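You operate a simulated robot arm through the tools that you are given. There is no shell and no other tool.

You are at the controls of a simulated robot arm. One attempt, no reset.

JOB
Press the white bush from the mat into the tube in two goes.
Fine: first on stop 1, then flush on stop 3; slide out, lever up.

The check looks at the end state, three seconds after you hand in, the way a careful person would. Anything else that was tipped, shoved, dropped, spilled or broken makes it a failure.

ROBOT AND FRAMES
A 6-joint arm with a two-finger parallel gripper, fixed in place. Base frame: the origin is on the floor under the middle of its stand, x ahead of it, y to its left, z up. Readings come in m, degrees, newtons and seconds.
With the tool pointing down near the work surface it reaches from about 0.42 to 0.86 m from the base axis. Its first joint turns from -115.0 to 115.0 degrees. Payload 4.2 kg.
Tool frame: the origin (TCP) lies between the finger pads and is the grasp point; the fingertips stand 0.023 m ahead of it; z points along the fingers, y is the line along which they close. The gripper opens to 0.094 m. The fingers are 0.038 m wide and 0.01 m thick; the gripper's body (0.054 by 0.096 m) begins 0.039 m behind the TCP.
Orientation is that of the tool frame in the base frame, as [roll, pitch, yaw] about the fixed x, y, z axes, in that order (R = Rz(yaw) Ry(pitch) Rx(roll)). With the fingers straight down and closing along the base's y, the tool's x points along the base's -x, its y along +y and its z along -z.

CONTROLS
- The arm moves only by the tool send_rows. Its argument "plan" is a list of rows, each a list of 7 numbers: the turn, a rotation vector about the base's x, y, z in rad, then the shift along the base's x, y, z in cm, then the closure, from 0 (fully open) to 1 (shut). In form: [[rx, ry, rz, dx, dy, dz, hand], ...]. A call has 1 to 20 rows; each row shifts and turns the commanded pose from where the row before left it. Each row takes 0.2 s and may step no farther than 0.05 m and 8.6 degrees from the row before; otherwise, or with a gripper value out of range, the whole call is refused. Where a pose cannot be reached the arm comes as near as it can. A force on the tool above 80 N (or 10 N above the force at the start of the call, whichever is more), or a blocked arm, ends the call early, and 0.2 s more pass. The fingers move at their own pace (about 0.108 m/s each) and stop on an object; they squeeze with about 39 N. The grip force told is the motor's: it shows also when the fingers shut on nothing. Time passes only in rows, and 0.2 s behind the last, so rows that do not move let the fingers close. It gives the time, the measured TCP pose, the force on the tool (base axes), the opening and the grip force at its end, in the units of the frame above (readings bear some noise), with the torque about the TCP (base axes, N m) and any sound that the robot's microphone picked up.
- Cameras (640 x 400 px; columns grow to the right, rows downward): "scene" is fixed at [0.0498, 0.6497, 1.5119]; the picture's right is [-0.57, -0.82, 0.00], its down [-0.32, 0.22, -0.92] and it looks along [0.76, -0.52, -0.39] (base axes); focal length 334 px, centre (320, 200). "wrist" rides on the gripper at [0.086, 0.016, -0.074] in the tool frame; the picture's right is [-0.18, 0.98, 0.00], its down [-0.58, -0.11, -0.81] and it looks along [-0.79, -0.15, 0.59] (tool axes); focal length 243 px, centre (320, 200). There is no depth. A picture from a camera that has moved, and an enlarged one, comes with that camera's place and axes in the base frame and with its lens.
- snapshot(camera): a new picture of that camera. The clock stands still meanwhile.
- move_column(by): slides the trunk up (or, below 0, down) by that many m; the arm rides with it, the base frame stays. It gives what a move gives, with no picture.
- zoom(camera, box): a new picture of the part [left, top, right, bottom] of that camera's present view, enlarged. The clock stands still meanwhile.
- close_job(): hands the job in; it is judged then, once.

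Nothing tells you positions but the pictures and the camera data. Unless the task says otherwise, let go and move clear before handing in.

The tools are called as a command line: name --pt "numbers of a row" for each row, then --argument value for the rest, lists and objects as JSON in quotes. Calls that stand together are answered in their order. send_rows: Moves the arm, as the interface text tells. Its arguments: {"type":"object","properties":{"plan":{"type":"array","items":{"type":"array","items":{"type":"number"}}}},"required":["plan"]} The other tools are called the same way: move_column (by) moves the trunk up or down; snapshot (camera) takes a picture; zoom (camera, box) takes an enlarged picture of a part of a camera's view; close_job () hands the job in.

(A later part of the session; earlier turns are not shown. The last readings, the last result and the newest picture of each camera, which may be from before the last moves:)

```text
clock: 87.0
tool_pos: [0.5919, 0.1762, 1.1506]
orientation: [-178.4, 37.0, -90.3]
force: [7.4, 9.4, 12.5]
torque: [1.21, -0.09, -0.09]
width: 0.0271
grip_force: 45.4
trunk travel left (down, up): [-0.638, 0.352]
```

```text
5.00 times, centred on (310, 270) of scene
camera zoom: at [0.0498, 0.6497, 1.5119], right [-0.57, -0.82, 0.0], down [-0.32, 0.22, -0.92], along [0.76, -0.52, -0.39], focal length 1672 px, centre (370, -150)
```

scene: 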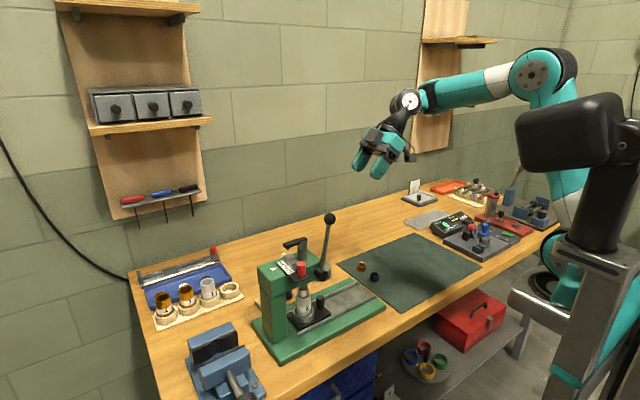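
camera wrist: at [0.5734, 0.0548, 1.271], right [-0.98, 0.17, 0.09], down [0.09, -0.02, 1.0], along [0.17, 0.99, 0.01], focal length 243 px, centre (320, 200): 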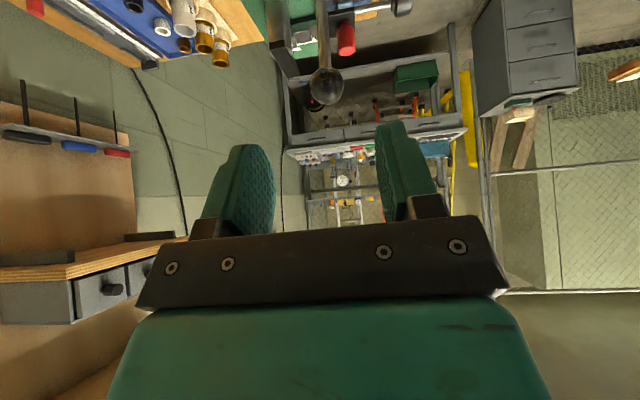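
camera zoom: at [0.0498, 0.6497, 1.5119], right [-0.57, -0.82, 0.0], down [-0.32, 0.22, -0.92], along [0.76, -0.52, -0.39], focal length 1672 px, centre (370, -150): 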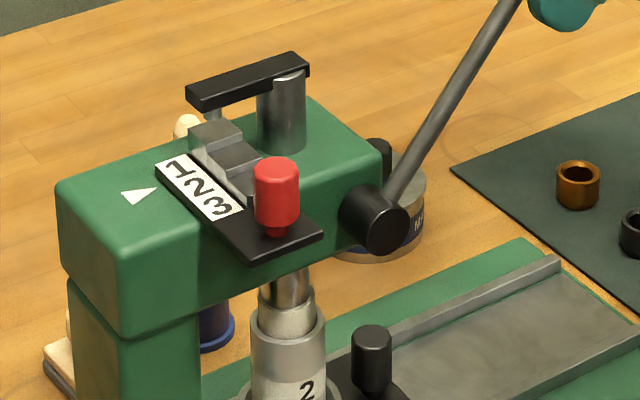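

zoom --camera "scene" --box '[285, 240, 315, 270]'

zoom --camera "scene" --box '[285, 275, 325, 315]'

```text
13.33 times, centred on (300, 255) of scene
camera zoom: at [0.0498, 0.6497, 1.5119], right [-0.57, -0.82, 0.0], down [-0.32, 0.22, -0.92], along [0.76, -0.52, -0.39], focal length 4460 px, centre (587, -533)
```

zoom: 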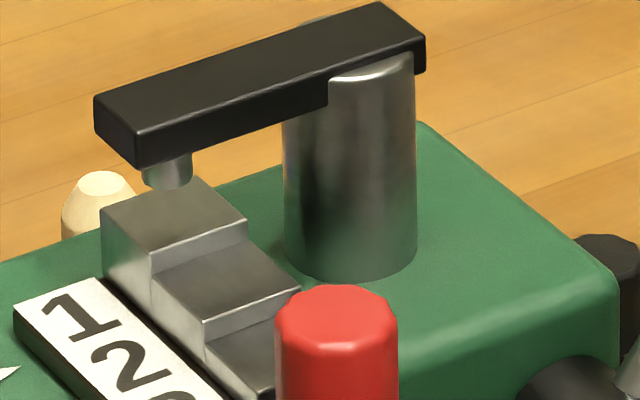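

```text
10.00 times, centred on (305, 295) of scene
camera zoom: at [0.0498, 0.6497, 1.5119], right [-0.57, -0.82, 0.0], down [-0.32, 0.22, -0.92], along [0.76, -0.52, -0.39], focal length 3345 px, centre (470, -750)
```

zoom: 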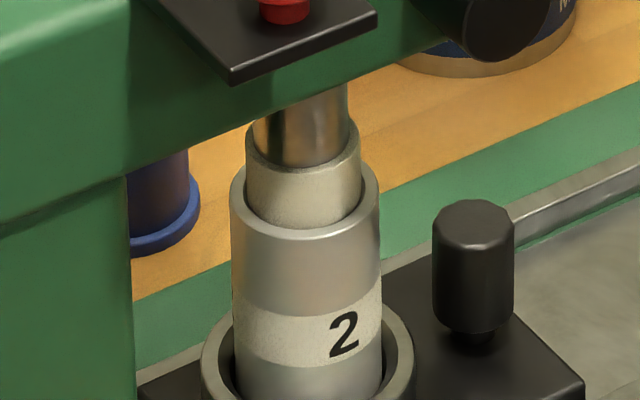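

The bush is already being pressed in, and the pin is about 5 mm above step 1. I'll continue.

send_rows --pt "0 0 0 -0.05 -0.41 -0.44 0.8" --pt "0 0 0 0 -0.4 -0.44 0.8" --pt "0 0 0 0 0 0 0.8"

zoom --camera "scene" --box '[285, 240, 315, 270]'

zoom --camera "scene" --box '[270, 210, 390, 330]'

```text
clock: 87.8
tool_pos: [0.591, 0.1657, 1.142]
orientation: [-178.4, 37.0, -90.3]
force: [15.7, 4.7, 16.8]
torque: [1.13, -0.05, -0.12]
width: 0.0275
grip_force: 45.3
trunk travel left (down, up): [-0.638, 0.352]
```

```text
13.33 times, centred on (300, 255) of scene
camera zoom: at [0.0498, 0.6497, 1.5119], right [-0.57, -0.82, 0.0], down [-0.32, 0.22, -0.92], along [0.76, -0.52, -0.39], focal length 4460 px, centre (587, -533)
```

zoom: 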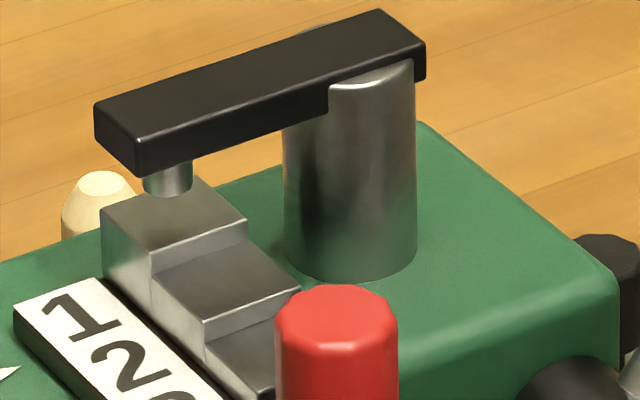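

```text
3.33 times, centred on (330, 270) of scene
camera zoom: at [0.0498, 0.6497, 1.5119], right [-0.57, -0.82, 0.0], down [-0.32, 0.22, -0.92], along [0.76, -0.52, -0.39], focal length 1115 px, centre (287, -33)
```

zoom: 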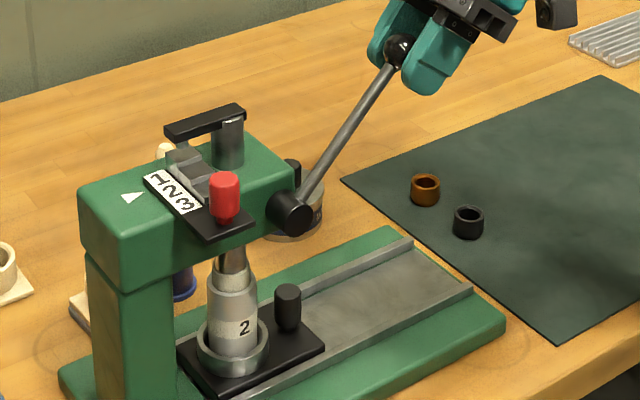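

The ram moves about 1.3 mm per 5°, and the pin needs about 3 mm more. I'll correct x and continue.

send_rows --pt "0 0 0 0.15 -0.37 -0.47 0.8" --pt "0 0 0 0 -0.36 -0.48 0.8" --pt "0 0 0 0 0 0 0.8"

send_rows --pt "0 0 0 0 -0.33 -0.5 0.8" --pt "0 0 0 0 -0.31 -0.51 0.8" --pt "0 0 0 0 0 0 0.8"

zoom --camera "scene" --box '[285, 240, 315, 270]'

zoom --camera "scene" --box '[285, 275, 325, 315]'

```text
clock: 88.6
tool_pos: [0.5927, 0.158, 1.132]
orientation: [-178.5, 37.0, -90.0]
force: [7.9, 2.0, 18.7]
torque: [1.28, 0.01, 0.01]
width: 0.0274
grip_force: 44.9
trunk travel left (down, up): [-0.638, 0.352]
```

```text
clock: 89.4
tool_pos: [0.5916, 0.1528, 1.1222]
orientation: [-178.5, 37.0, -90.1]
force: [2.8, -2.1, 20.8]
torque: [1.23, 0.0, -0.02]
width: 0.0273
grip_force: 45.0
trunk travel left (down, up): [-0.638, 0.352]
```

```text
13.33 times, centred on (300, 255) of scene
camera zoom: at [0.0498, 0.6497, 1.5119], right [-0.57, -0.82, 0.0], down [-0.32, 0.22, -0.92], along [0.76, -0.52, -0.39], focal length 4460 px, centre (587, -533)
```

zoom: 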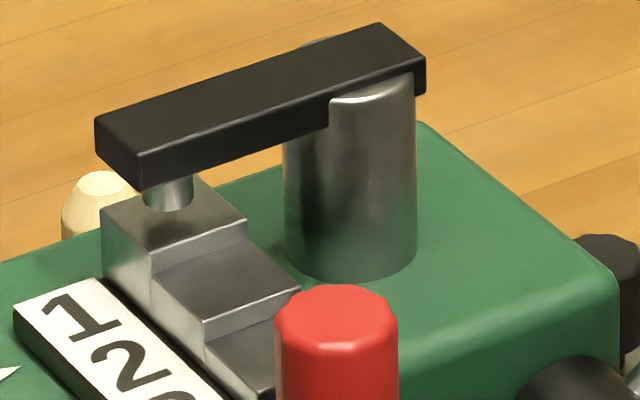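

```text
10.00 times, centred on (305, 295) of scene
camera zoom: at [0.0498, 0.6497, 1.5119], right [-0.57, -0.82, 0.0], down [-0.32, 0.22, -0.92], along [0.76, -0.52, -0.39], focal length 3345 px, centre (470, -750)
```

zoom: 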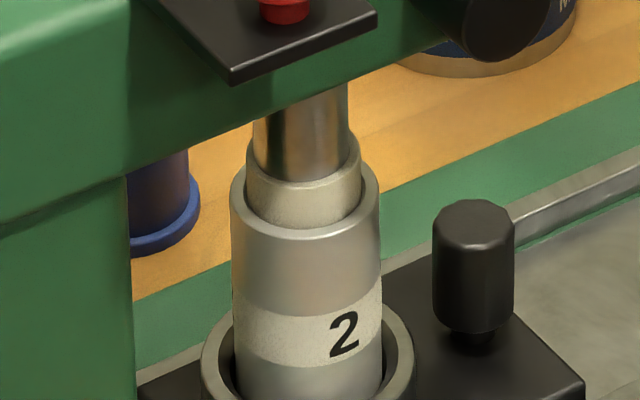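

The pin is about to touch step 1. I'll take smaller steps now.

send_rows --pt "0 0 0 0 -0.28 -0.53 0.8" --pt "0 0 0 0 0 0 0.8"

send_rows --pt "0 0 0 0 -0.26 -0.53 0.8" --pt "0 0 0 0 0 0 0.8"

zoom --camera "scene" --box '[285, 240, 315, 270]'

zoom --camera "scene" --box '[270, 210, 390, 330]'

```text
clock: 90.0
tool_pos: [0.5919, 0.15, 1.1164]
orientation: [-178.5, 37.0, -90.2]
force: [5.2, -4.4, 19.5]
torque: [1.21, -0.02, -0.01]
width: 0.027
grip_force: 45.4
trunk travel left (down, up): [-0.638, 0.352]
```

```text
clock: 90.6
tool_pos: [0.592, 0.1477, 1.111]
orientation: [-178.5, 37.1, -90.2]
force: [6.5, -7.0, 21.0]
torque: [1.21, 0.03, -0.08]
width: 0.0268
grip_force: 45.2
trunk travel left (down, up): [-0.638, 0.352]
```

```text
13.33 times, centred on (300, 255) of scene
camera zoom: at [0.0498, 0.6497, 1.5119], right [-0.57, -0.82, 0.0], down [-0.32, 0.22, -0.92], along [0.76, -0.52, -0.39], focal length 4460 px, centre (587, -533)
```

zoom: 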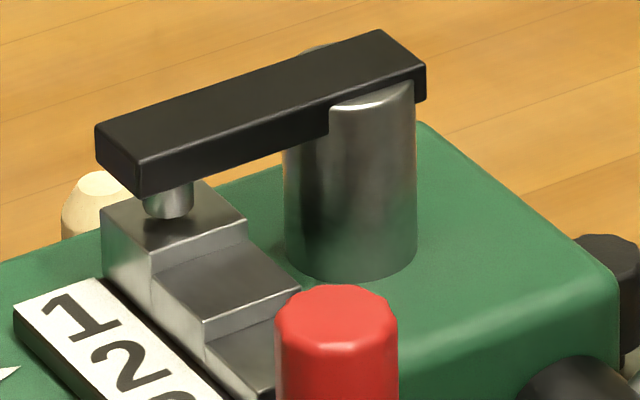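

```text
3.33 times, centred on (330, 270) of scene
camera zoom: at [0.0498, 0.6497, 1.5119], right [-0.57, -0.82, 0.0], down [-0.32, 0.22, -0.92], along [0.76, -0.52, -0.39], focal length 1115 px, centre (287, -33)
```

zoom: 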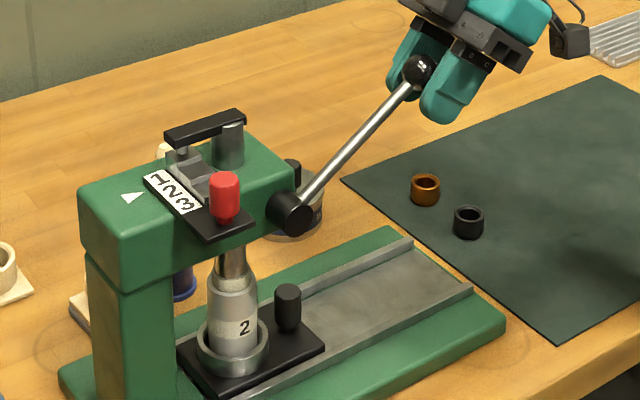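

send_rows --pt "0 0 0 0 -0.3 -0.55 0.8" --pt "0 0 0 0 0 0 0.8"

send_rows --pt "0 0 0 0 -0.28 -0.55 0.8" --pt "0 0 0 0 0 0 0.8"

zoom --camera "scene" --box '[285, 240, 315, 270]'

```text
clock: 91.2
tool_pos: [0.5918, 0.1456, 1.1051]
orientation: [-178.5, 37.1, -90.2]
force: [2.7, -6.2, 19.5]
torque: [1.15, -0.03, 0.02]
width: 0.0272
grip_force: 45.3
trunk travel left (down, up): [-0.638, 0.352]
```

```text
clock: 91.8
tool_pos: [0.5931, 0.1429, 1.1002]
orientation: [-178.5, 37.0, -90.1]
force: [1.6, 0.8, 16.6]
torque: [1.24, -0.04, 0.04]
width: 0.0269
grip_force: 45.0
trunk travel left (down, up): [-0.638, 0.352]
```

```text
13.33 times, centred on (300, 255) of scene
camera zoom: at [0.0498, 0.6497, 1.5119], right [-0.57, -0.82, 0.0], down [-0.32, 0.22, -0.92], along [0.76, -0.52, -0.39], focal length 4460 px, centre (587, -533)
```

zoom: 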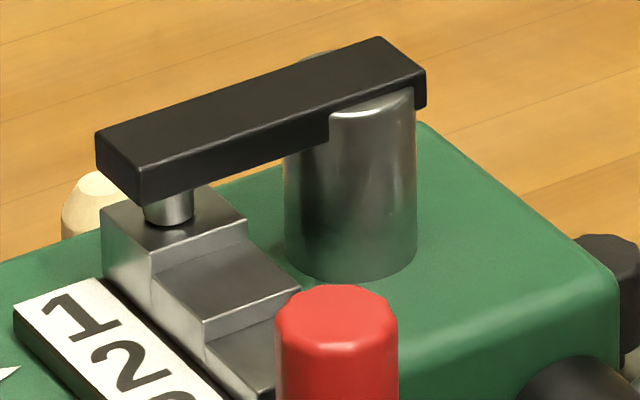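

send_rows --pt "0 0 0 0 -0.19 -0.57 0.8" --pt "0 0 0 0 0 0 0.8"

send_rows --pt "0 0 0 0 -0.17 -0.57 0.8" --pt "0 0 0 0 0 0 0.8"

zoom --camera "scene" --box '[285, 240, 315, 270]'

```text
clock: 92.4
tool_pos: [0.5925, 0.14, 1.0937]
orientation: [-178.5, 37.0, -90.2]
force: [-1.8, -2.6, 19.2]
torque: [1.25, -0.05, -0.01]
width: 0.0271
grip_force: 45.0
trunk travel left (down, up): [-0.638, 0.352]
```

```text
clock: 93.0
tool_pos: [0.5923, 0.1381, 1.0889]
orientation: [-178.2, 37.2, -89.9]
force: [3.6, 3.3, 30.2]
torque: [0.71, 0.06, 0.0]
width: 0.0271
grip_force: 44.7
trunk travel left (down, up): [-0.638, 0.352]
```

```text
13.33 times, centred on (300, 255) of scene
camera zoom: at [0.0498, 0.6497, 1.5119], right [-0.57, -0.82, 0.0], down [-0.32, 0.22, -0.92], along [0.76, -0.52, -0.39], focal length 4460 px, centre (587, -533)
```

zoom: 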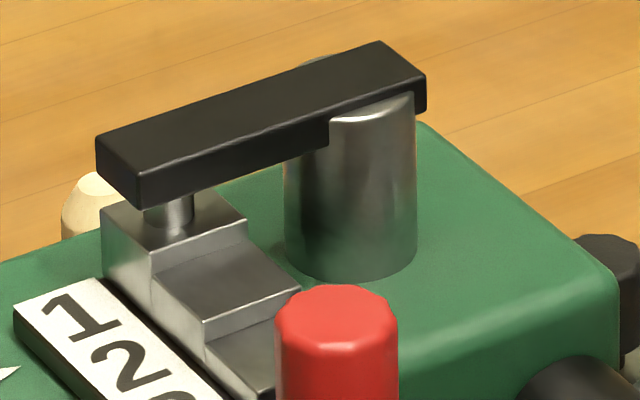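

The force rose to 30 N, so the pin seems to be on step 1. One more small step should confirm it.

send_rows --pt "0 0 0 0 -0.05 -0.25 0.8" --pt "0 0 0 0 0 0 0.8"

zoom --camera "scene" --box '[285, 240, 315, 270]'

zoom --camera "scene" --box '[285, 275, 325, 315]'

```text
clock: 93.6
tool_pos: [0.5932, 0.138, 1.0869]
orientation: [-178.3, 36.9, -90.2]
force: [2.2, 1.3, 33.5]
torque: [0.51, 0.01, -0.02]
width: 0.0271
grip_force: 45.6
trunk travel left (down, up): [-0.638, 0.352]
```

```text
13.33 times, centred on (300, 255) of scene
camera zoom: at [0.0498, 0.6497, 1.5119], right [-0.57, -0.82, 0.0], down [-0.32, 0.22, -0.92], along [0.76, -0.52, -0.39], focal length 4460 px, centre (587, -533)
```

zoom: 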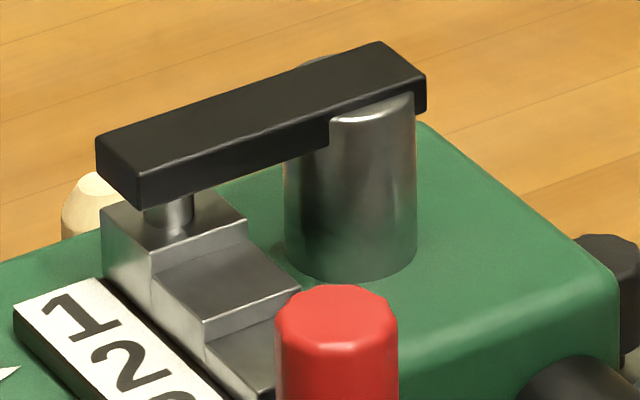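

```text
10.00 times, centred on (305, 295) of scene
camera zoom: at [0.0498, 0.6497, 1.5119], right [-0.57, -0.82, 0.0], down [-0.32, 0.22, -0.92], along [0.76, -0.52, -0.39], focal length 3345 px, centre (470, -750)
```

zoom: 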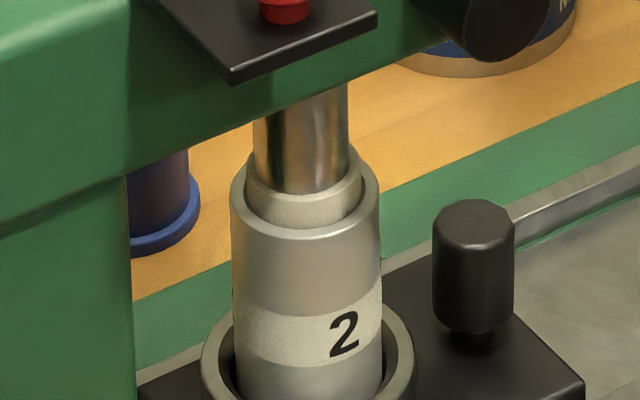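

send_rows --pt "0 0 0 0 -0.08 -0.4 0.8" --pt "0 0 0 0 0 0 0.8"

zoom --camera "scene" --box '[285, 240, 315, 270]'

zoom --camera "scene" --box '[310, 190, 390, 290]'

snapshot --camera "wrist"

```text
clock: 94.2
tool_pos: [0.593, 0.1377, 1.0805]
orientation: [-178.9, 36.8, -90.5]
force: [0.3, 0.1, -0.2]
torque: [-0.03, 0.03, -0.04]
width: 0.0188
grip_force: 0.0
trunk travel left (down, up): [-0.638, 0.352]
```

```text
13.33 times, centred on (300, 255) of scene
camera zoom: at [0.0498, 0.6497, 1.5119], right [-0.57, -0.82, 0.0], down [-0.32, 0.22, -0.92], along [0.76, -0.52, -0.39], focal length 4460 px, centre (587, -533)
```

zoom: 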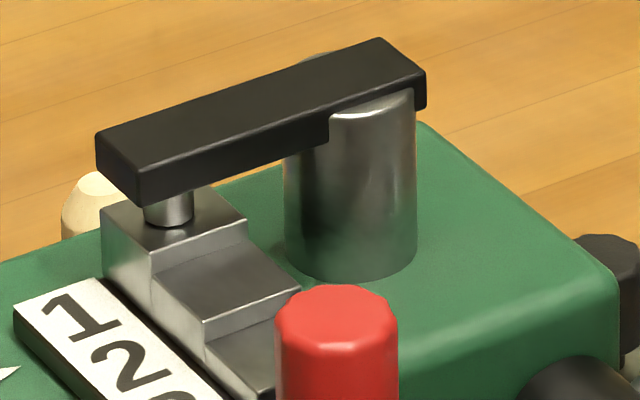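

```text
4.00 times, centred on (350, 240) of scene
camera zoom: at [0.0498, 0.6497, 1.5119], right [-0.57, -0.82, 0.0], down [-0.32, 0.22, -0.92], along [0.76, -0.52, -0.39], focal length 1338 px, centre (200, 40)
```

zoom: 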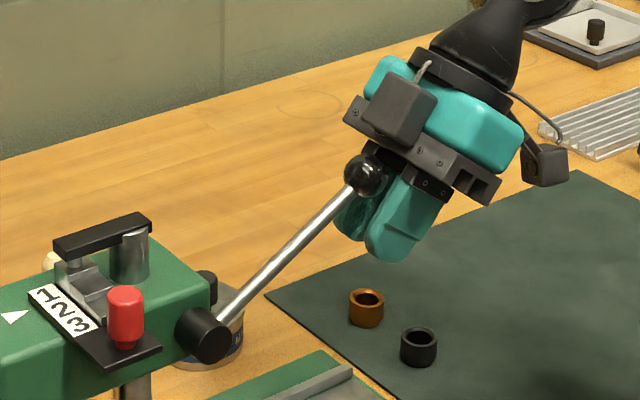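

```text
taken
camera wrist: at [0.5747, 0.0227, 1.0872], right [-0.98, 0.17, 0.09], down [0.09, -0.02, 1.0], along [0.17, 0.99, 0.0], focal length 243 px, centre (320, 200)
```

wrist: 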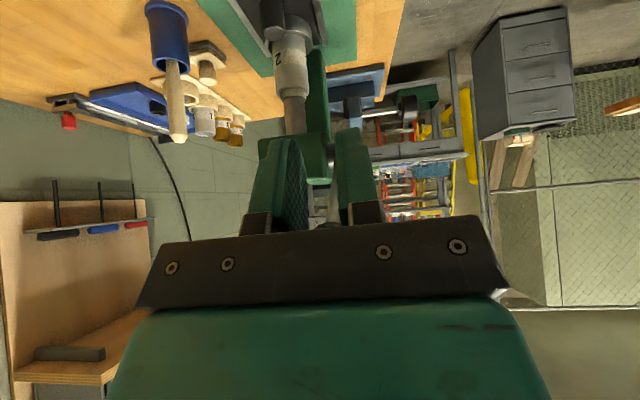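

The ball slipped out of the pads at about 33 N, and the lever stayed nearly down. For the hard part of the stroke I'll instead push on top of the ball with closed, vertical fingertips. I'll withdraw the fingers first.

send_rows --pt "0 0 0 0 -1.2 -0.9 0.8" --pt "0 0 0 0 -1.2 -0.9 0.8" --pt "0 0 0 0 -2.5 0 0.8" --pt "0 0 0 0 -2.5 0 0.8" --pt "0 0 0 0 0 4 1" --pt "0 0 0 0 0 4 1" --pt "0 0 0 0 0 4 1" --pt "0 0 0 0 0 0 1"

send_rows --pt "-0.1287 0 0 0 0 0 1" --pt "-0.1287 0 0 0 0 0 1" --pt "-0.1287 0 0 0 0 0 1" --pt "-0.1287 0 0 0 0 0 1" --pt "-0.1287 0 0 0 0 0 1" --pt "0 0 0 0 0 0 1"

snapshot --camera "wrist"

zoom --camera "scene" --box '[270, 150, 430, 310]'

```text
clock: 96.0
tool_pos: [0.5935, 0.0624, 1.183]
orientation: [-178.4, 36.9, -90.1]
force: [-1.0, -0.2, 0.3]
torque: [0.02, -0.01, -0.01]
width: 0.0
grip_force: 39.5
trunk travel left (down, up): [-0.638, 0.352]
```

```text
clock: 97.4
tool_pos: [0.5934, 0.0635, 1.1835]
orientation: [-178.4, 0.0, -90.1]
force: [-0.2, -1.0, 0.3]
torque: [-0.03, 0.01, 0.02]
width: 0.0
grip_force: 39.0
trunk travel left (down, up): [-0.638, 0.352]
```

```text
taken
camera wrist: at [0.5744, -0.0241, 1.2569], right [-0.98, 0.19, -0.03], down [0.09, 0.58, 0.81], along [0.17, 0.79, -0.59], focal length 243 px, centre (320, 200)
```

wrist: 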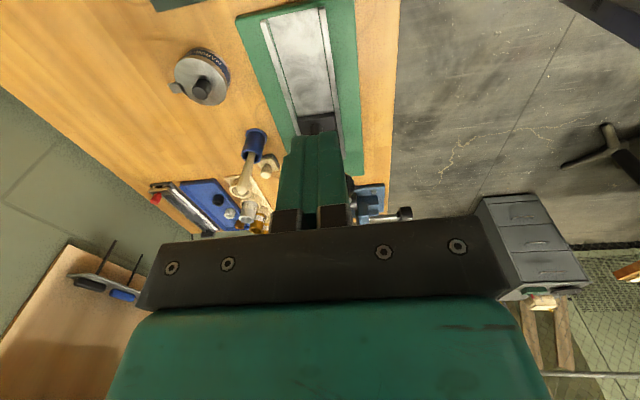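

```text
2.50 times, centred on (350, 230) of scene
camera zoom: at [0.0498, 0.6497, 1.5119], right [-0.57, -0.82, 0.0], down [-0.32, 0.22, -0.92], along [0.76, -0.52, -0.39], focal length 836 px, centre (245, 125)
```

zoom: 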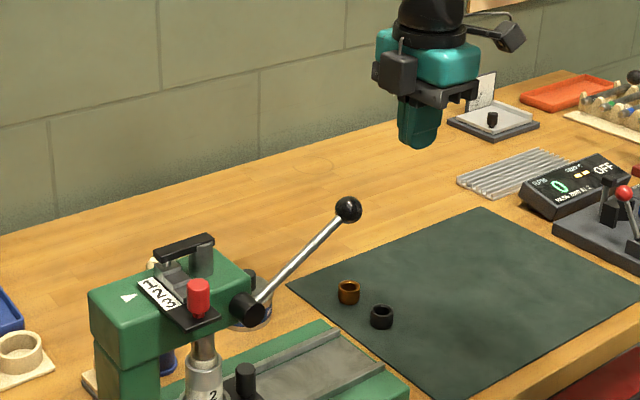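

zoom --camera "scene" --box '[285, 240, 315, 270]'

zoom --camera "scene" --box '[285, 275, 325, 315]'

zoom --camera "scene" --box '[310, 210, 370, 280]'

```text
13.33 times, centred on (300, 255) of scene
camera zoom: at [0.0498, 0.6497, 1.5119], right [-0.57, -0.82, 0.0], down [-0.32, 0.22, -0.92], along [0.76, -0.52, -0.39], focal length 4460 px, centre (587, -533)
```

zoom: 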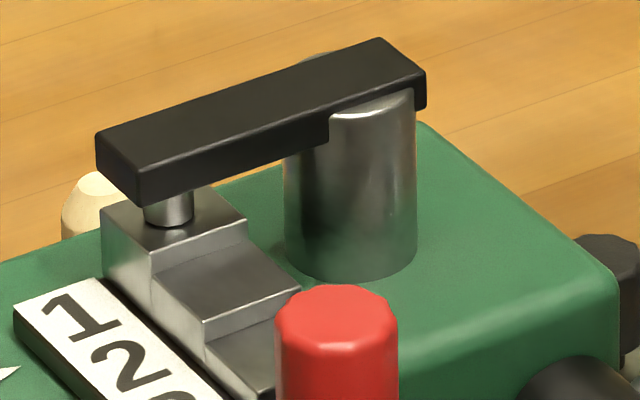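

```text
10.00 times, centred on (305, 295) of scene
camera zoom: at [0.0498, 0.6497, 1.5119], right [-0.57, -0.82, 0.0], down [-0.32, 0.22, -0.92], along [0.76, -0.52, -0.39], focal length 3345 px, centre (470, -750)
```

zoom: 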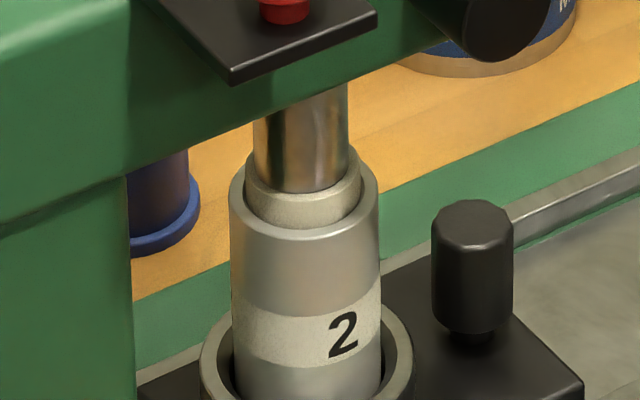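

```text
5.71 times, centred on (340, 245) of scene
camera zoom: at [0.0498, 0.6497, 1.5119], right [-0.57, -0.82, 0.0], down [-0.32, 0.22, -0.92], along [0.76, -0.52, -0.39], focal length 1911 px, centre (206, -57)
```

zoom: 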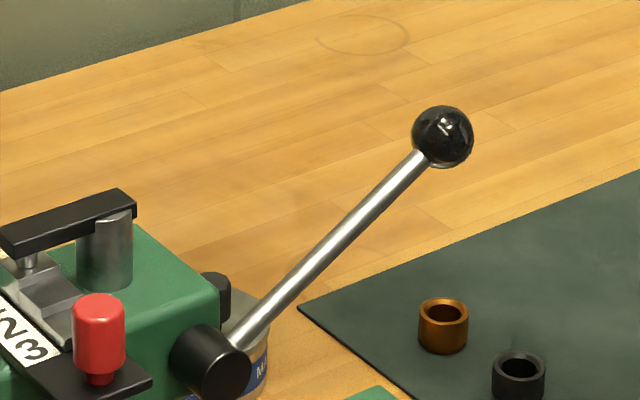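

The lever rests at about 65°, with the ball near (y 0.150, z 1.11) and the pin just above step 1. I'll bring the closed fingertips over the ball and press down to confirm stop 1.

send_rows --pt "0 0 0 0 2.8 0 1" --pt "0 0 0 0 2.8 0 1" --pt "0 0 0 0 2.8 0 1" --pt "0 0 0 0 0 0 1"

snapshot --camera "wrist"

zoom --camera "scene" --box '[310, 190, 380, 270]'

```text
clock: 98.4
tool_pos: [0.5925, 0.1469, 1.1854]
orientation: [-178.3, 0.1, -90.2]
force: [-0.1, -0.2, 0.6]
torque: [-0.04, -0.01, 0.01]
width: 0.0
grip_force: 39.3
trunk travel left (down, up): [-0.638, 0.352]
```

```text
taken
camera wrist: at [0.5747, 0.059, 1.2584], right [-0.98, 0.19, -0.03], down [0.09, 0.58, 0.81], along [0.17, 0.79, -0.59], focal length 243 px, centre (320, 200)
```

wrist: 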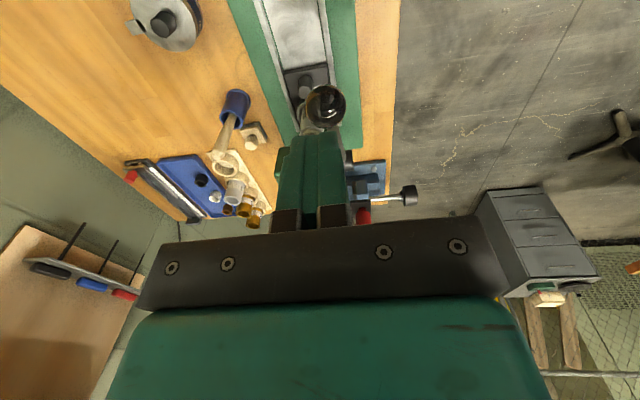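

```text
5.00 times, centred on (345, 230) of scene
camera zoom: at [0.0498, 0.6497, 1.5119], right [-0.57, -0.82, 0.0], down [-0.32, 0.22, -0.92], along [0.76, -0.52, -0.39], focal length 1672 px, centre (195, 50)
```

zoom: 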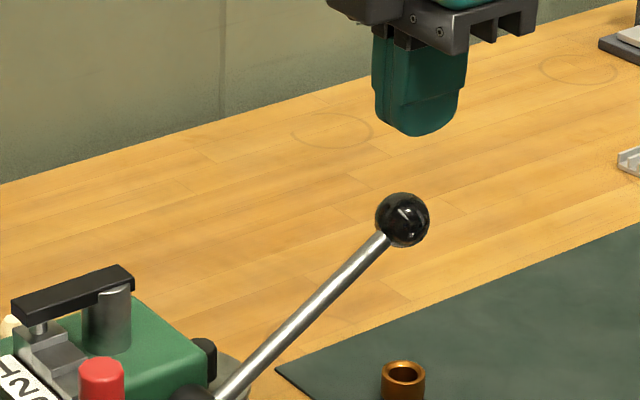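

The ball is at (0.593, 0.1495, 1.1125). I'll go down onto it and then press along the arc.

send_rows --pt "0 0 0 0 0.4 -1.6 1" --pt "0 0 0 0 0 -1.5 1" --pt "0 0 0 0 0 -0.4 1" --pt "0 0 0 0 0 -0.4 1" --pt "0 0 0 0 0 0 1"

zoom --camera "scene" --box '[285, 240, 315, 270]'

zoom --camera "scene" --box '[310, 190, 380, 270]'

```text
clock: 99.6
tool_pos: [0.5915, 0.151, 1.1469]
orientation: [-178.3, 0.2, -90.2]
force: [0.6, -2.4, 10.0]
torque: [-0.09, -0.04, 0.0]
width: 0.0
grip_force: 38.8
trunk travel left (down, up): [-0.638, 0.352]
```

```text
13.33 times, centred on (300, 255) of scene
camera zoom: at [0.0498, 0.6497, 1.5119], right [-0.57, -0.82, 0.0], down [-0.32, 0.22, -0.92], along [0.76, -0.52, -0.39], focal length 4460 px, centre (587, -533)
```

zoom: 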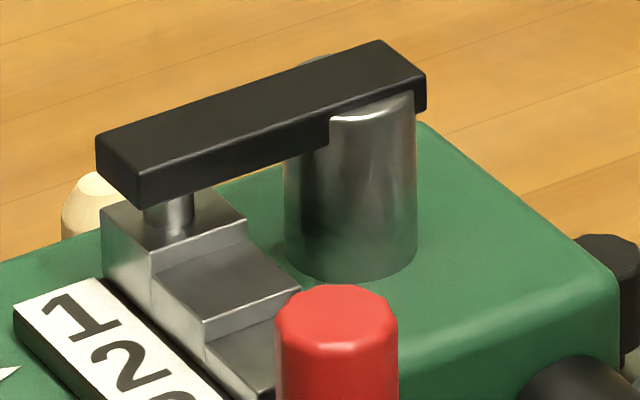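

```text
5.00 times, centred on (345, 230) of scene
camera zoom: at [0.0498, 0.6497, 1.5119], right [-0.57, -0.82, 0.0], down [-0.32, 0.22, -0.92], along [0.76, -0.52, -0.39], focal length 1672 px, centre (195, 50)
```

zoom: 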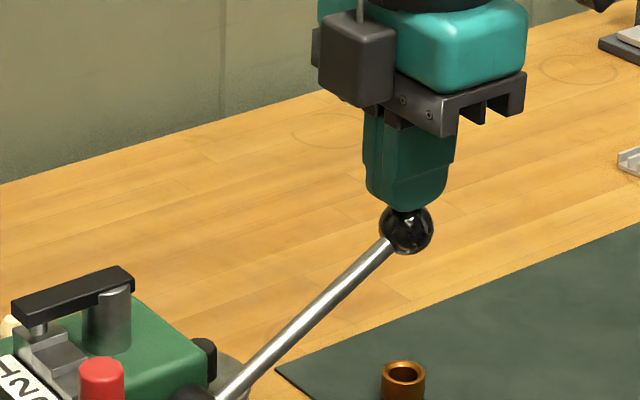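

Fingertips are on the ball at 10 N. I'll press further in small steps until it stops firmly.

send_rows --pt "0 0 0 0 -0.15 -0.35 1" --pt "0 0 0 0 0 0 1"

send_rows --pt "0 0 0 0 -0.1 -0.3 1" --pt "0 0 0 0 0 0 1"

zoom --camera "scene" --box '[285, 240, 315, 270]'

```text
clock: 100.2
tool_pos: [0.5921, 0.149, 1.1433]
orientation: [-178.3, 0.2, -90.1]
force: [0.3, -2.2, 28.0]
torque: [-0.09, 0.0, -0.3]
width: 0.0
grip_force: 39.1
trunk travel left (down, up): [-0.638, 0.352]
```

```text
clock: 100.8
tool_pos: [0.5918, 0.1482, 1.1414]
orientation: [-178.0, 0.2, -90.2]
force: [1.8, -1.4, 43.0]
torque: [-0.06, -0.03, -0.34]
width: 0.0
grip_force: 39.3
trunk travel left (down, up): [-0.638, 0.352]
```

```text
13.33 times, centred on (300, 255) of scene
camera zoom: at [0.0498, 0.6497, 1.5119], right [-0.57, -0.82, 0.0], down [-0.32, 0.22, -0.92], along [0.76, -0.52, -0.39], focal length 4460 px, centre (587, -533)
```

zoom: 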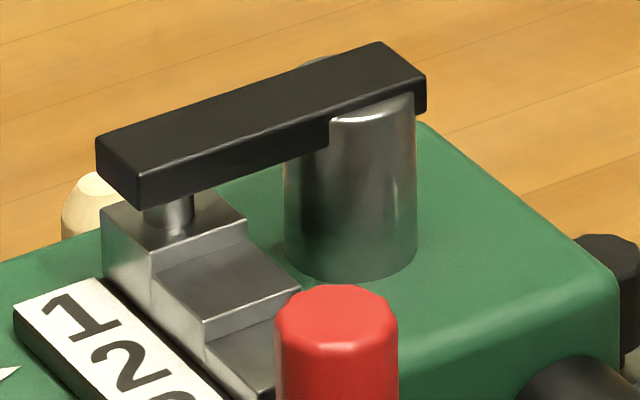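

Force climbed to 43 N with the ram no longer moving, so the bush is pressed to stop 1. Now I'll lift off, open, and grip the ball from above to raise the lever.

send_rows --pt "0 0 0 0 0.1 2 1" --pt "0 0 0 0 0.1 3 1" --pt "0 0 0 0 0 0 0.4" --pt "0 0 0 0 0 0 0.4" --pt "0 0 0 0 0 0 0.4"

snapshot --camera "wrist"

zoom --camera "scene" --box '[270, 190, 390, 310]'

```text
clock: 102.0
tool_pos: [0.5925, 0.1503, 1.1891]
orientation: [-178.4, 0.0, -90.2]
force: [-0.5, 0.1, -0.2]
torque: [-0.05, 0.02, 0.01]
width: 0.0565
grip_force: 0.0
trunk travel left (down, up): [-0.638, 0.352]
```

```text
taken
camera wrist: at [0.5747, 0.063, 1.2619], right [-0.98, 0.19, -0.03], down [0.09, 0.58, 0.81], along [0.17, 0.79, -0.59], focal length 243 px, centre (320, 200)
```

wrist: 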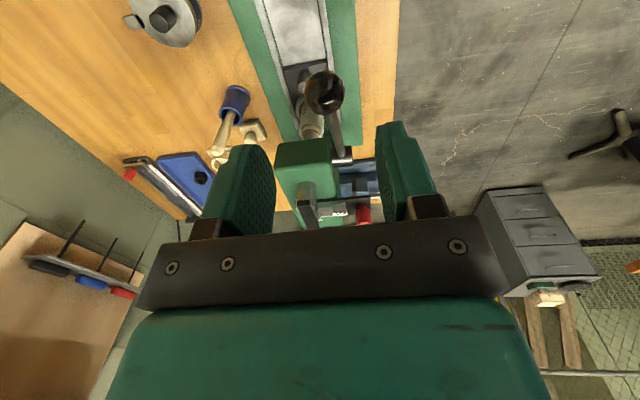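

```text
3.33 times, centred on (330, 250) of scene
camera zoom: at [0.0498, 0.6497, 1.5119], right [-0.57, -0.82, 0.0], down [-0.32, 0.22, -0.92], along [0.76, -0.52, -0.39], focal length 1115 px, centre (287, 33)
```

zoom: 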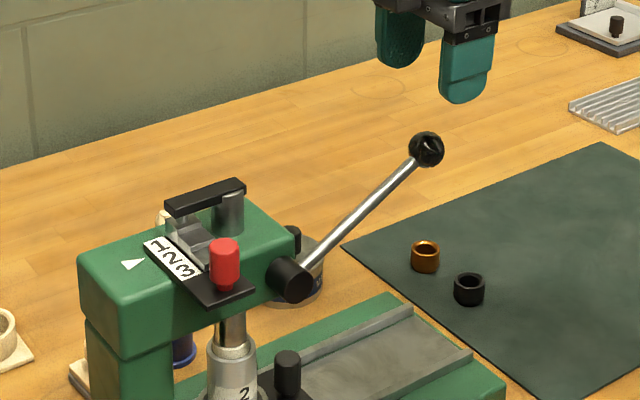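

The ball is at about (y 0.152, z 1.105). I'll lower the open fingers over it and grip.

send_rows --pt "0 0 0 0 0.1 -3 0.4" --pt "0 0 0 0 0 -3 0.4" --pt "0 0 0 0 0 -1.6 0.4" --pt "0 0 0 0 0 0 0.4" --pt "0 0 0 0 0 0 0.65" --pt "0 0 0 0 0 0 0.8" --pt "0 0 0 0 0 0 0.8"

zoom --camera "scene" --box '[310, 190, 380, 270]'

```text
clock: 103.6
tool_pos: [0.5921, 0.1501, 1.1117]
orientation: [-178.5, 0.0, -90.1]
force: [-15.5, -2.2, -3.9]
torque: [-0.44, 0.08, 0.01]
width: 0.0272
grip_force: 45.1
trunk travel left (down, up): [-0.638, 0.352]
```

```text
5.00 times, centred on (345, 230) of scene
camera zoom: at [0.0498, 0.6497, 1.5119], right [-0.57, -0.82, 0.0], down [-0.32, 0.22, -0.92], along [0.76, -0.52, -0.39], focal length 1672 px, centre (195, 50)
```

zoom: 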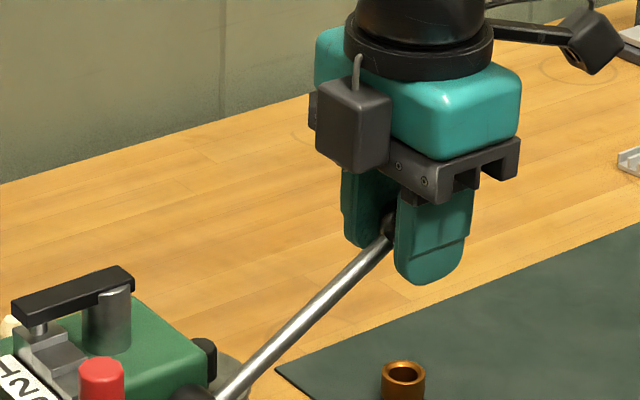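

The ball is gripped. I'll raise the lever back along its arc.

send_rows --pt "0 0 0 -0.15 0.45 0.86 0.8" --pt "0 0 0 0 0.65 1.02 0.8" --pt "0 0 0 0 0.74 0.96 0.8" --pt "0 0 0 0 0.82 0.9 0.8" --pt "0 0 0 0 0 0 0.8"

zoom --camera "scene" --box '[270, 190, 390, 310]'

```text
clock: 104.8
tool_pos: [0.5924, 0.1766, 1.1494]
orientation: [-178.3, 0.2, -90.3]
force: [15.1, -8.3, -4.0]
torque: [-1.15, -0.05, -0.06]
width: 0.0276
grip_force: 45.2
trunk travel left (down, up): [-0.638, 0.352]
```

```text
3.33 times, centred on (330, 250) of scene
camera zoom: at [0.0498, 0.6497, 1.5119], right [-0.57, -0.82, 0.0], down [-0.32, 0.22, -0.92], along [0.76, -0.52, -0.39], focal length 1115 px, centre (287, 33)
```

zoom: 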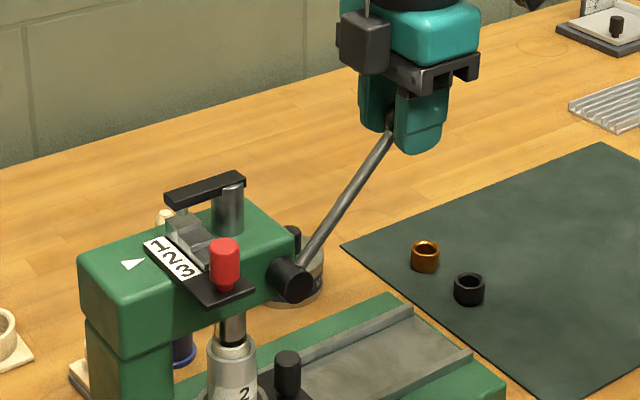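

The lever and ram are rising. I'll correct x slightly and continue to the top.

send_rows --pt "0 0 0 0.15 0.9 0.82 0.8" --pt "0 0 0 0.02 0.96 0.74 0.8" --pt "0 0 0 0.02 1.02 0.65 0.8" --pt "0 0 0 0.02 1.08 0.56 0.8" --pt "0 0 0 0 0 0 0.8"

send_rows --pt "0 0 0 0 1.12 0.46 0.8" --pt "0 0 0 0 1.0 0.33 0.8" --pt "0 0 0 0 0 0 0.8"

zoom --camera "scene" --box '[270, 190, 390, 310]'

```text
clock: 106.0
tool_pos: [0.5925, 0.2171, 1.1792]
orientation: [-178.3, 0.1, -90.1]
force: [-10.6, -8.2, -0.9]
torque: [-1.14, 0.14, -0.04]
width: 0.0271
grip_force: 44.9
trunk travel left (down, up): [-0.638, 0.352]
```

```text
clock: 106.8
tool_pos: [0.5927, 0.2379, 1.1852]
orientation: [-178.5, 0.2, -90.3]
force: [-11.5, -8.7, 3.1]
torque: [-1.23, 0.17, -0.17]
width: 0.0273
grip_force: 44.8
trunk travel left (down, up): [-0.638, 0.352]
```

```text
3.33 times, centred on (330, 250) of scene
camera zoom: at [0.0498, 0.6497, 1.5119], right [-0.57, -0.82, 0.0], down [-0.32, 0.22, -0.92], along [0.76, -0.52, -0.39], focal length 1115 px, centre (287, 33)
```

zoom: 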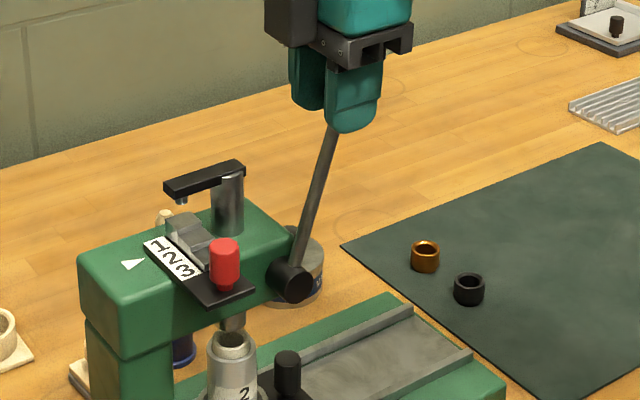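

The ram is off the bush. I'll bring the lever to its upper end.

send_rows --pt "0 0 0 -0.08 0.6 0.15 0.8" --pt "0 0 0 0 0.5 0.1 0.8" --pt "0 0 0 0 0 0 0.8"

zoom --camera "scene" --box '[270, 190, 390, 310]'

zoom --camera "scene" --box '[285, 265, 335, 315]'

```text
clock: 107.6
tool_pos: [0.5917, 0.2498, 1.1882]
orientation: [-178.3, 0.3, -90.2]
force: [-5.9, -11.2, 13.9]
torque: [-1.14, 0.1, -0.12]
width: 0.0272
grip_force: 45.0
trunk travel left (down, up): [-0.638, 0.352]
```

```text
3.33 times, centred on (330, 250) of scene
camera zoom: at [0.0498, 0.6497, 1.5119], right [-0.57, -0.82, 0.0], down [-0.32, 0.22, -0.92], along [0.76, -0.52, -0.39], focal length 1115 px, centre (287, 33)
```

zoom: 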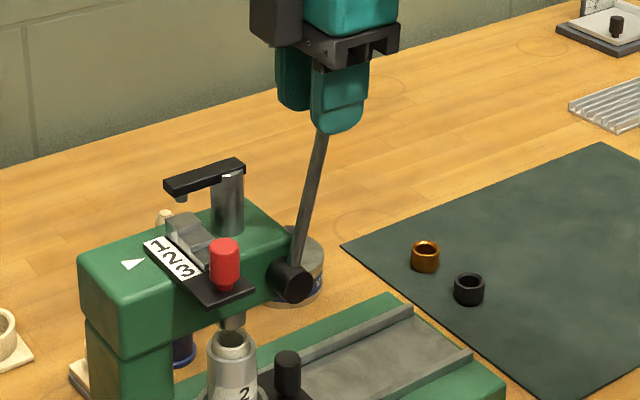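

```text
8.00 times, centred on (310, 290) of scene
camera zoom: at [0.0498, 0.6497, 1.5119], right [-0.57, -0.82, 0.0], down [-0.32, 0.22, -0.92], along [0.76, -0.52, -0.39], focal length 2676 px, centre (400, -520)
```

zoom: 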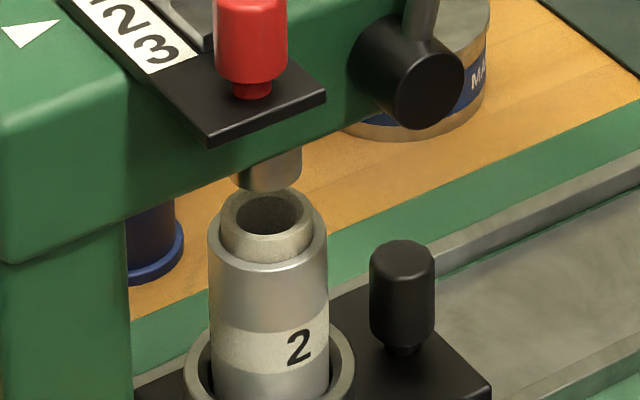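

The lever is about 4° from its top position. I'll push a little further.

send_rows --pt "0 0 0 0 0.5 0.2 0.8" --pt "0 0 0 0 0.5 0.15 0.8" --pt "0 0 0 0 0 0 0.8"

zoom --camera "scene" --box '[270, 190, 390, 310]'

```text
clock: 108.4
tool_pos: [0.5926, 0.2627, 1.1891]
orientation: [-179.3, 0.4, -90.2]
force: [-42.7, -21.6, 1.8]
torque: [-0.41, 0.17, -0.35]
width: 0.0274
grip_force: 44.8
out of reach, approached as far as the arm can: row 2
trunk travel left (down, up): [-0.638, 0.352]
```

```text
3.33 times, centred on (330, 250) of scene
camera zoom: at [0.0498, 0.6497, 1.5119], right [-0.57, -0.82, 0.0], down [-0.32, 0.22, -0.92], along [0.76, -0.52, -0.39], focal length 1115 px, centre (287, 33)
```

zoom: 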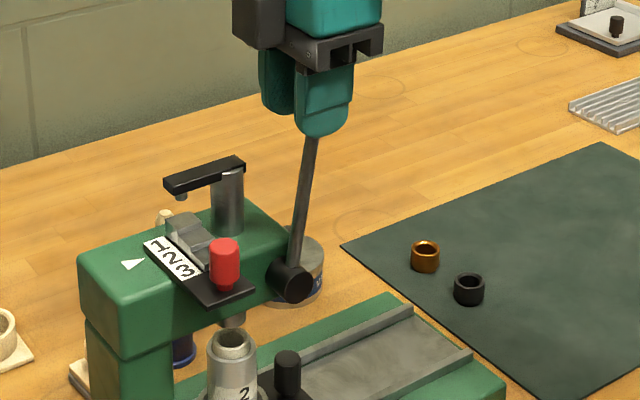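

The lever is fully up, with top-stop resistance. I'll relax the load and open the fingers.

send_rows --pt "0 0 0 -0.3 -0.4 0 0.8" --pt "0 0 0 0 0 0 0.8"

```text
clock: 109.0
tool_pos: [0.5918, 0.2564, 1.1891]
orientation: [-178.2, 0.4, -90.3]
force: [22.3, 8.2, -3.8]
torque: [1.23, -0.27, 0.28]
width: 0.0276
grip_force: 45.4
trunk travel left (down, up): [-0.638, 0.352]
```

send_rows --pt "0 0 0 0.1 0 0 0.8" --pt "0 0 0 0 0 0 0.55" --pt "0 0 0 0 0 0 0.4" --pt "0 0 0 0 0 0 0.4" --pt "0 0 0 0 0 2 0.4" --pt "0 0 0 0 0 3 0.4" --pt "0 0 0 0 0 0 0.4"

snapshot --camera "scene"

zoom --camera "scene" --box '[270, 190, 390, 310]'

```text
clock: 110.6
tool_pos: [0.5916, 0.2567, 1.2425]
orientation: [-178.5, 0.1, -90.2]
force: [1.2, -1.1, 0.3]
torque: [-0.02, 0.03, -0.01]
width: 0.0565
grip_force: 0.0
out of reach, approached as far as the arm can: row 5
trunk travel left (down, up): [-0.638, 0.352]
```

```text
taken
```

scene: 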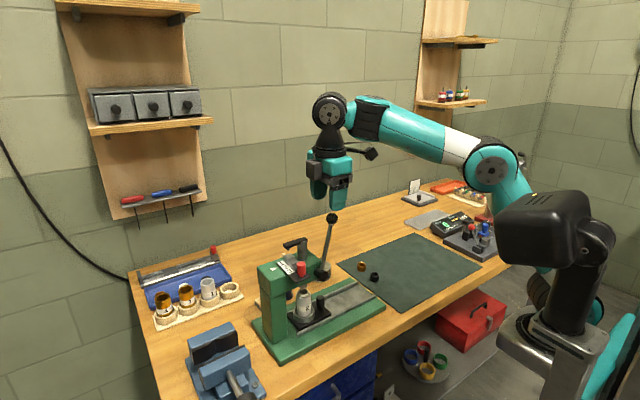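

```text
3.33 times, centred on (330, 250) of scene
camera zoom: at [0.0498, 0.6497, 1.5119], right [-0.57, -0.82, 0.0], down [-0.32, 0.22, -0.92], along [0.76, -0.52, -0.39], focal length 1115 px, centre (287, 33)
```

zoom: 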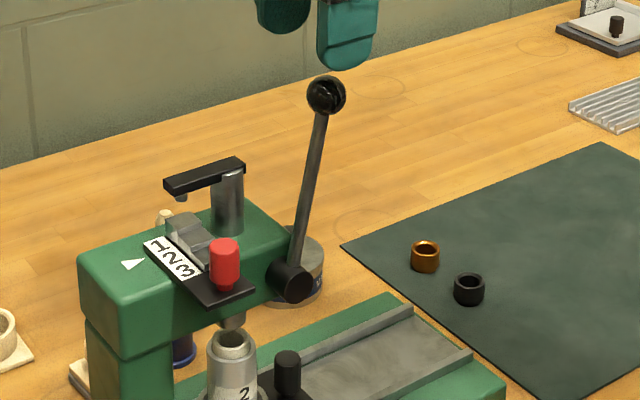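

The lever is fully up again and the bush is partly pressed. Next I'll set the stop to 3. I'll move clear to the right and turn the hand back to face the press front.

send_rows --pt "0 0 0 0 -4.5 0 0.4" --pt "0 0 0 0 -4.5 0 0.4" --pt "0 0 0 0 -4.5 0 0.4" --pt "0 0 0 0 -4.5 0 0.4" --pt "0 0 0 0 -4.5 -1 0.4" --pt "0 0 0 0 0 0 0.4"

send_rows --pt "0 0 -0.1428 0 0 0 1" --pt "0 0 -0.1428 0 0 0 1" --pt "0 0 -0.1428 0 0 0 1" --pt "0 0 0 0 0 0 1"

```text
clock: 112.0
tool_pos: [0.5909, 0.0339, 1.2356]
orientation: [-178.8, 0.0, -90.2]
force: [0.2, -0.4, -0.1]
torque: [0.03, -0.01, 0.01]
width: 0.056
grip_force: 0.0
out of reach, approached as far as the arm can: row 5
trunk travel left (down, up): [-0.638, 0.352]
```

```text
clock: 113.0
tool_pos: [0.5913, 0.0326, 1.2341]
orientation: [-178.5, 0.1, -114.8]
force: [-0.4, -0.1, -0.3]
torque: [-0.01, 0.01, 0.02]
width: 0.0
grip_force: 38.5
trunk travel left (down, up): [-0.638, 0.352]
```

send_rows --pt "0 0 -0.1423 0 0 0 1" --pt "0 0 -0.1423 0 0 0 1" --pt "0 0 -0.1423 0 0 0 1" --pt "0 0 -0.1423 0 0 0 1" --pt "0 0 -0.1423 0 0 0 1" --pt "0 0 -0.1423 0 0 0 1" --pt "0 0 -0.1423 0 0 0 1" --pt "0 0 -0.1423 0 0 0 1" --pt "0.026 0 0 0 0 0 1" --pt "0 0 0 0 0 0 1"

send_rows --pt "0 0 0 -4.5 0 0 1" --pt "0 0 0 -4.5 0 0 1" --pt "0 0 0 -1 4.5 0 1" --pt "0 0 0 0 4.5 0 1" --pt "0 0 0 0 4.5 0 1" --pt "0 0 0 0 4.5 0 1" --pt "0 0 0 0 4.5 0 1" --pt "0 0 0 0 4.5 0 1" --pt "0 0 0 0 3.5 0 1" --pt "0 0 0 0 0 0 1"

snapshot --camera "wrist"

snapshot --camera "scene"

```text
clock: 115.2
tool_pos: [0.5915, 0.0309, 1.2343]
orientation: [-179.9, 0.0, -180.0]
force: [0.0, -0.1, -0.3]
torque: [-0.01, -0.02, -0.01]
width: 0.0002
grip_force: 38.8
trunk travel left (down, up): [-0.638, 0.352]
```

```text
clock: 117.4
tool_pos: [0.4941, 0.3382, 1.2498]
orientation: [-179.9, 0.1, -180.0]
force: [-0.3, 0.3, 0.1]
torque: [-0.03, -0.01, -0.03]
width: 0.0001
grip_force: 39.5
out of reach, approached as far as the arm can: row 1, 2
trunk travel left (down, up): [-0.638, 0.352]
```

```text
taken
camera wrist: at [0.4081, 0.3532, 1.3231], right [0.18, 0.98, 0.0], down [0.58, -0.11, 0.81], along [0.79, -0.15, -0.59], focal length 243 px, centre (320, 200)
```

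wrist: 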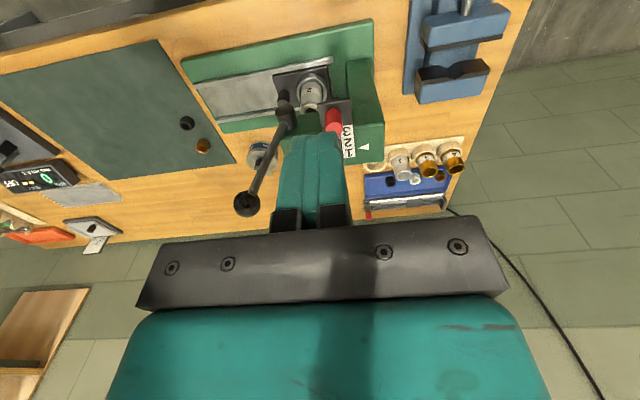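

```text
taken
```

scene: 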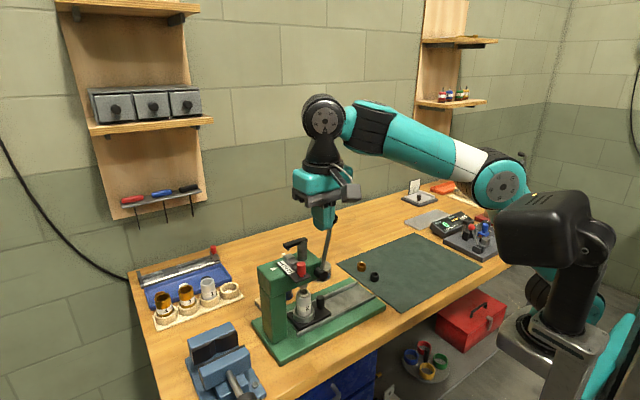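

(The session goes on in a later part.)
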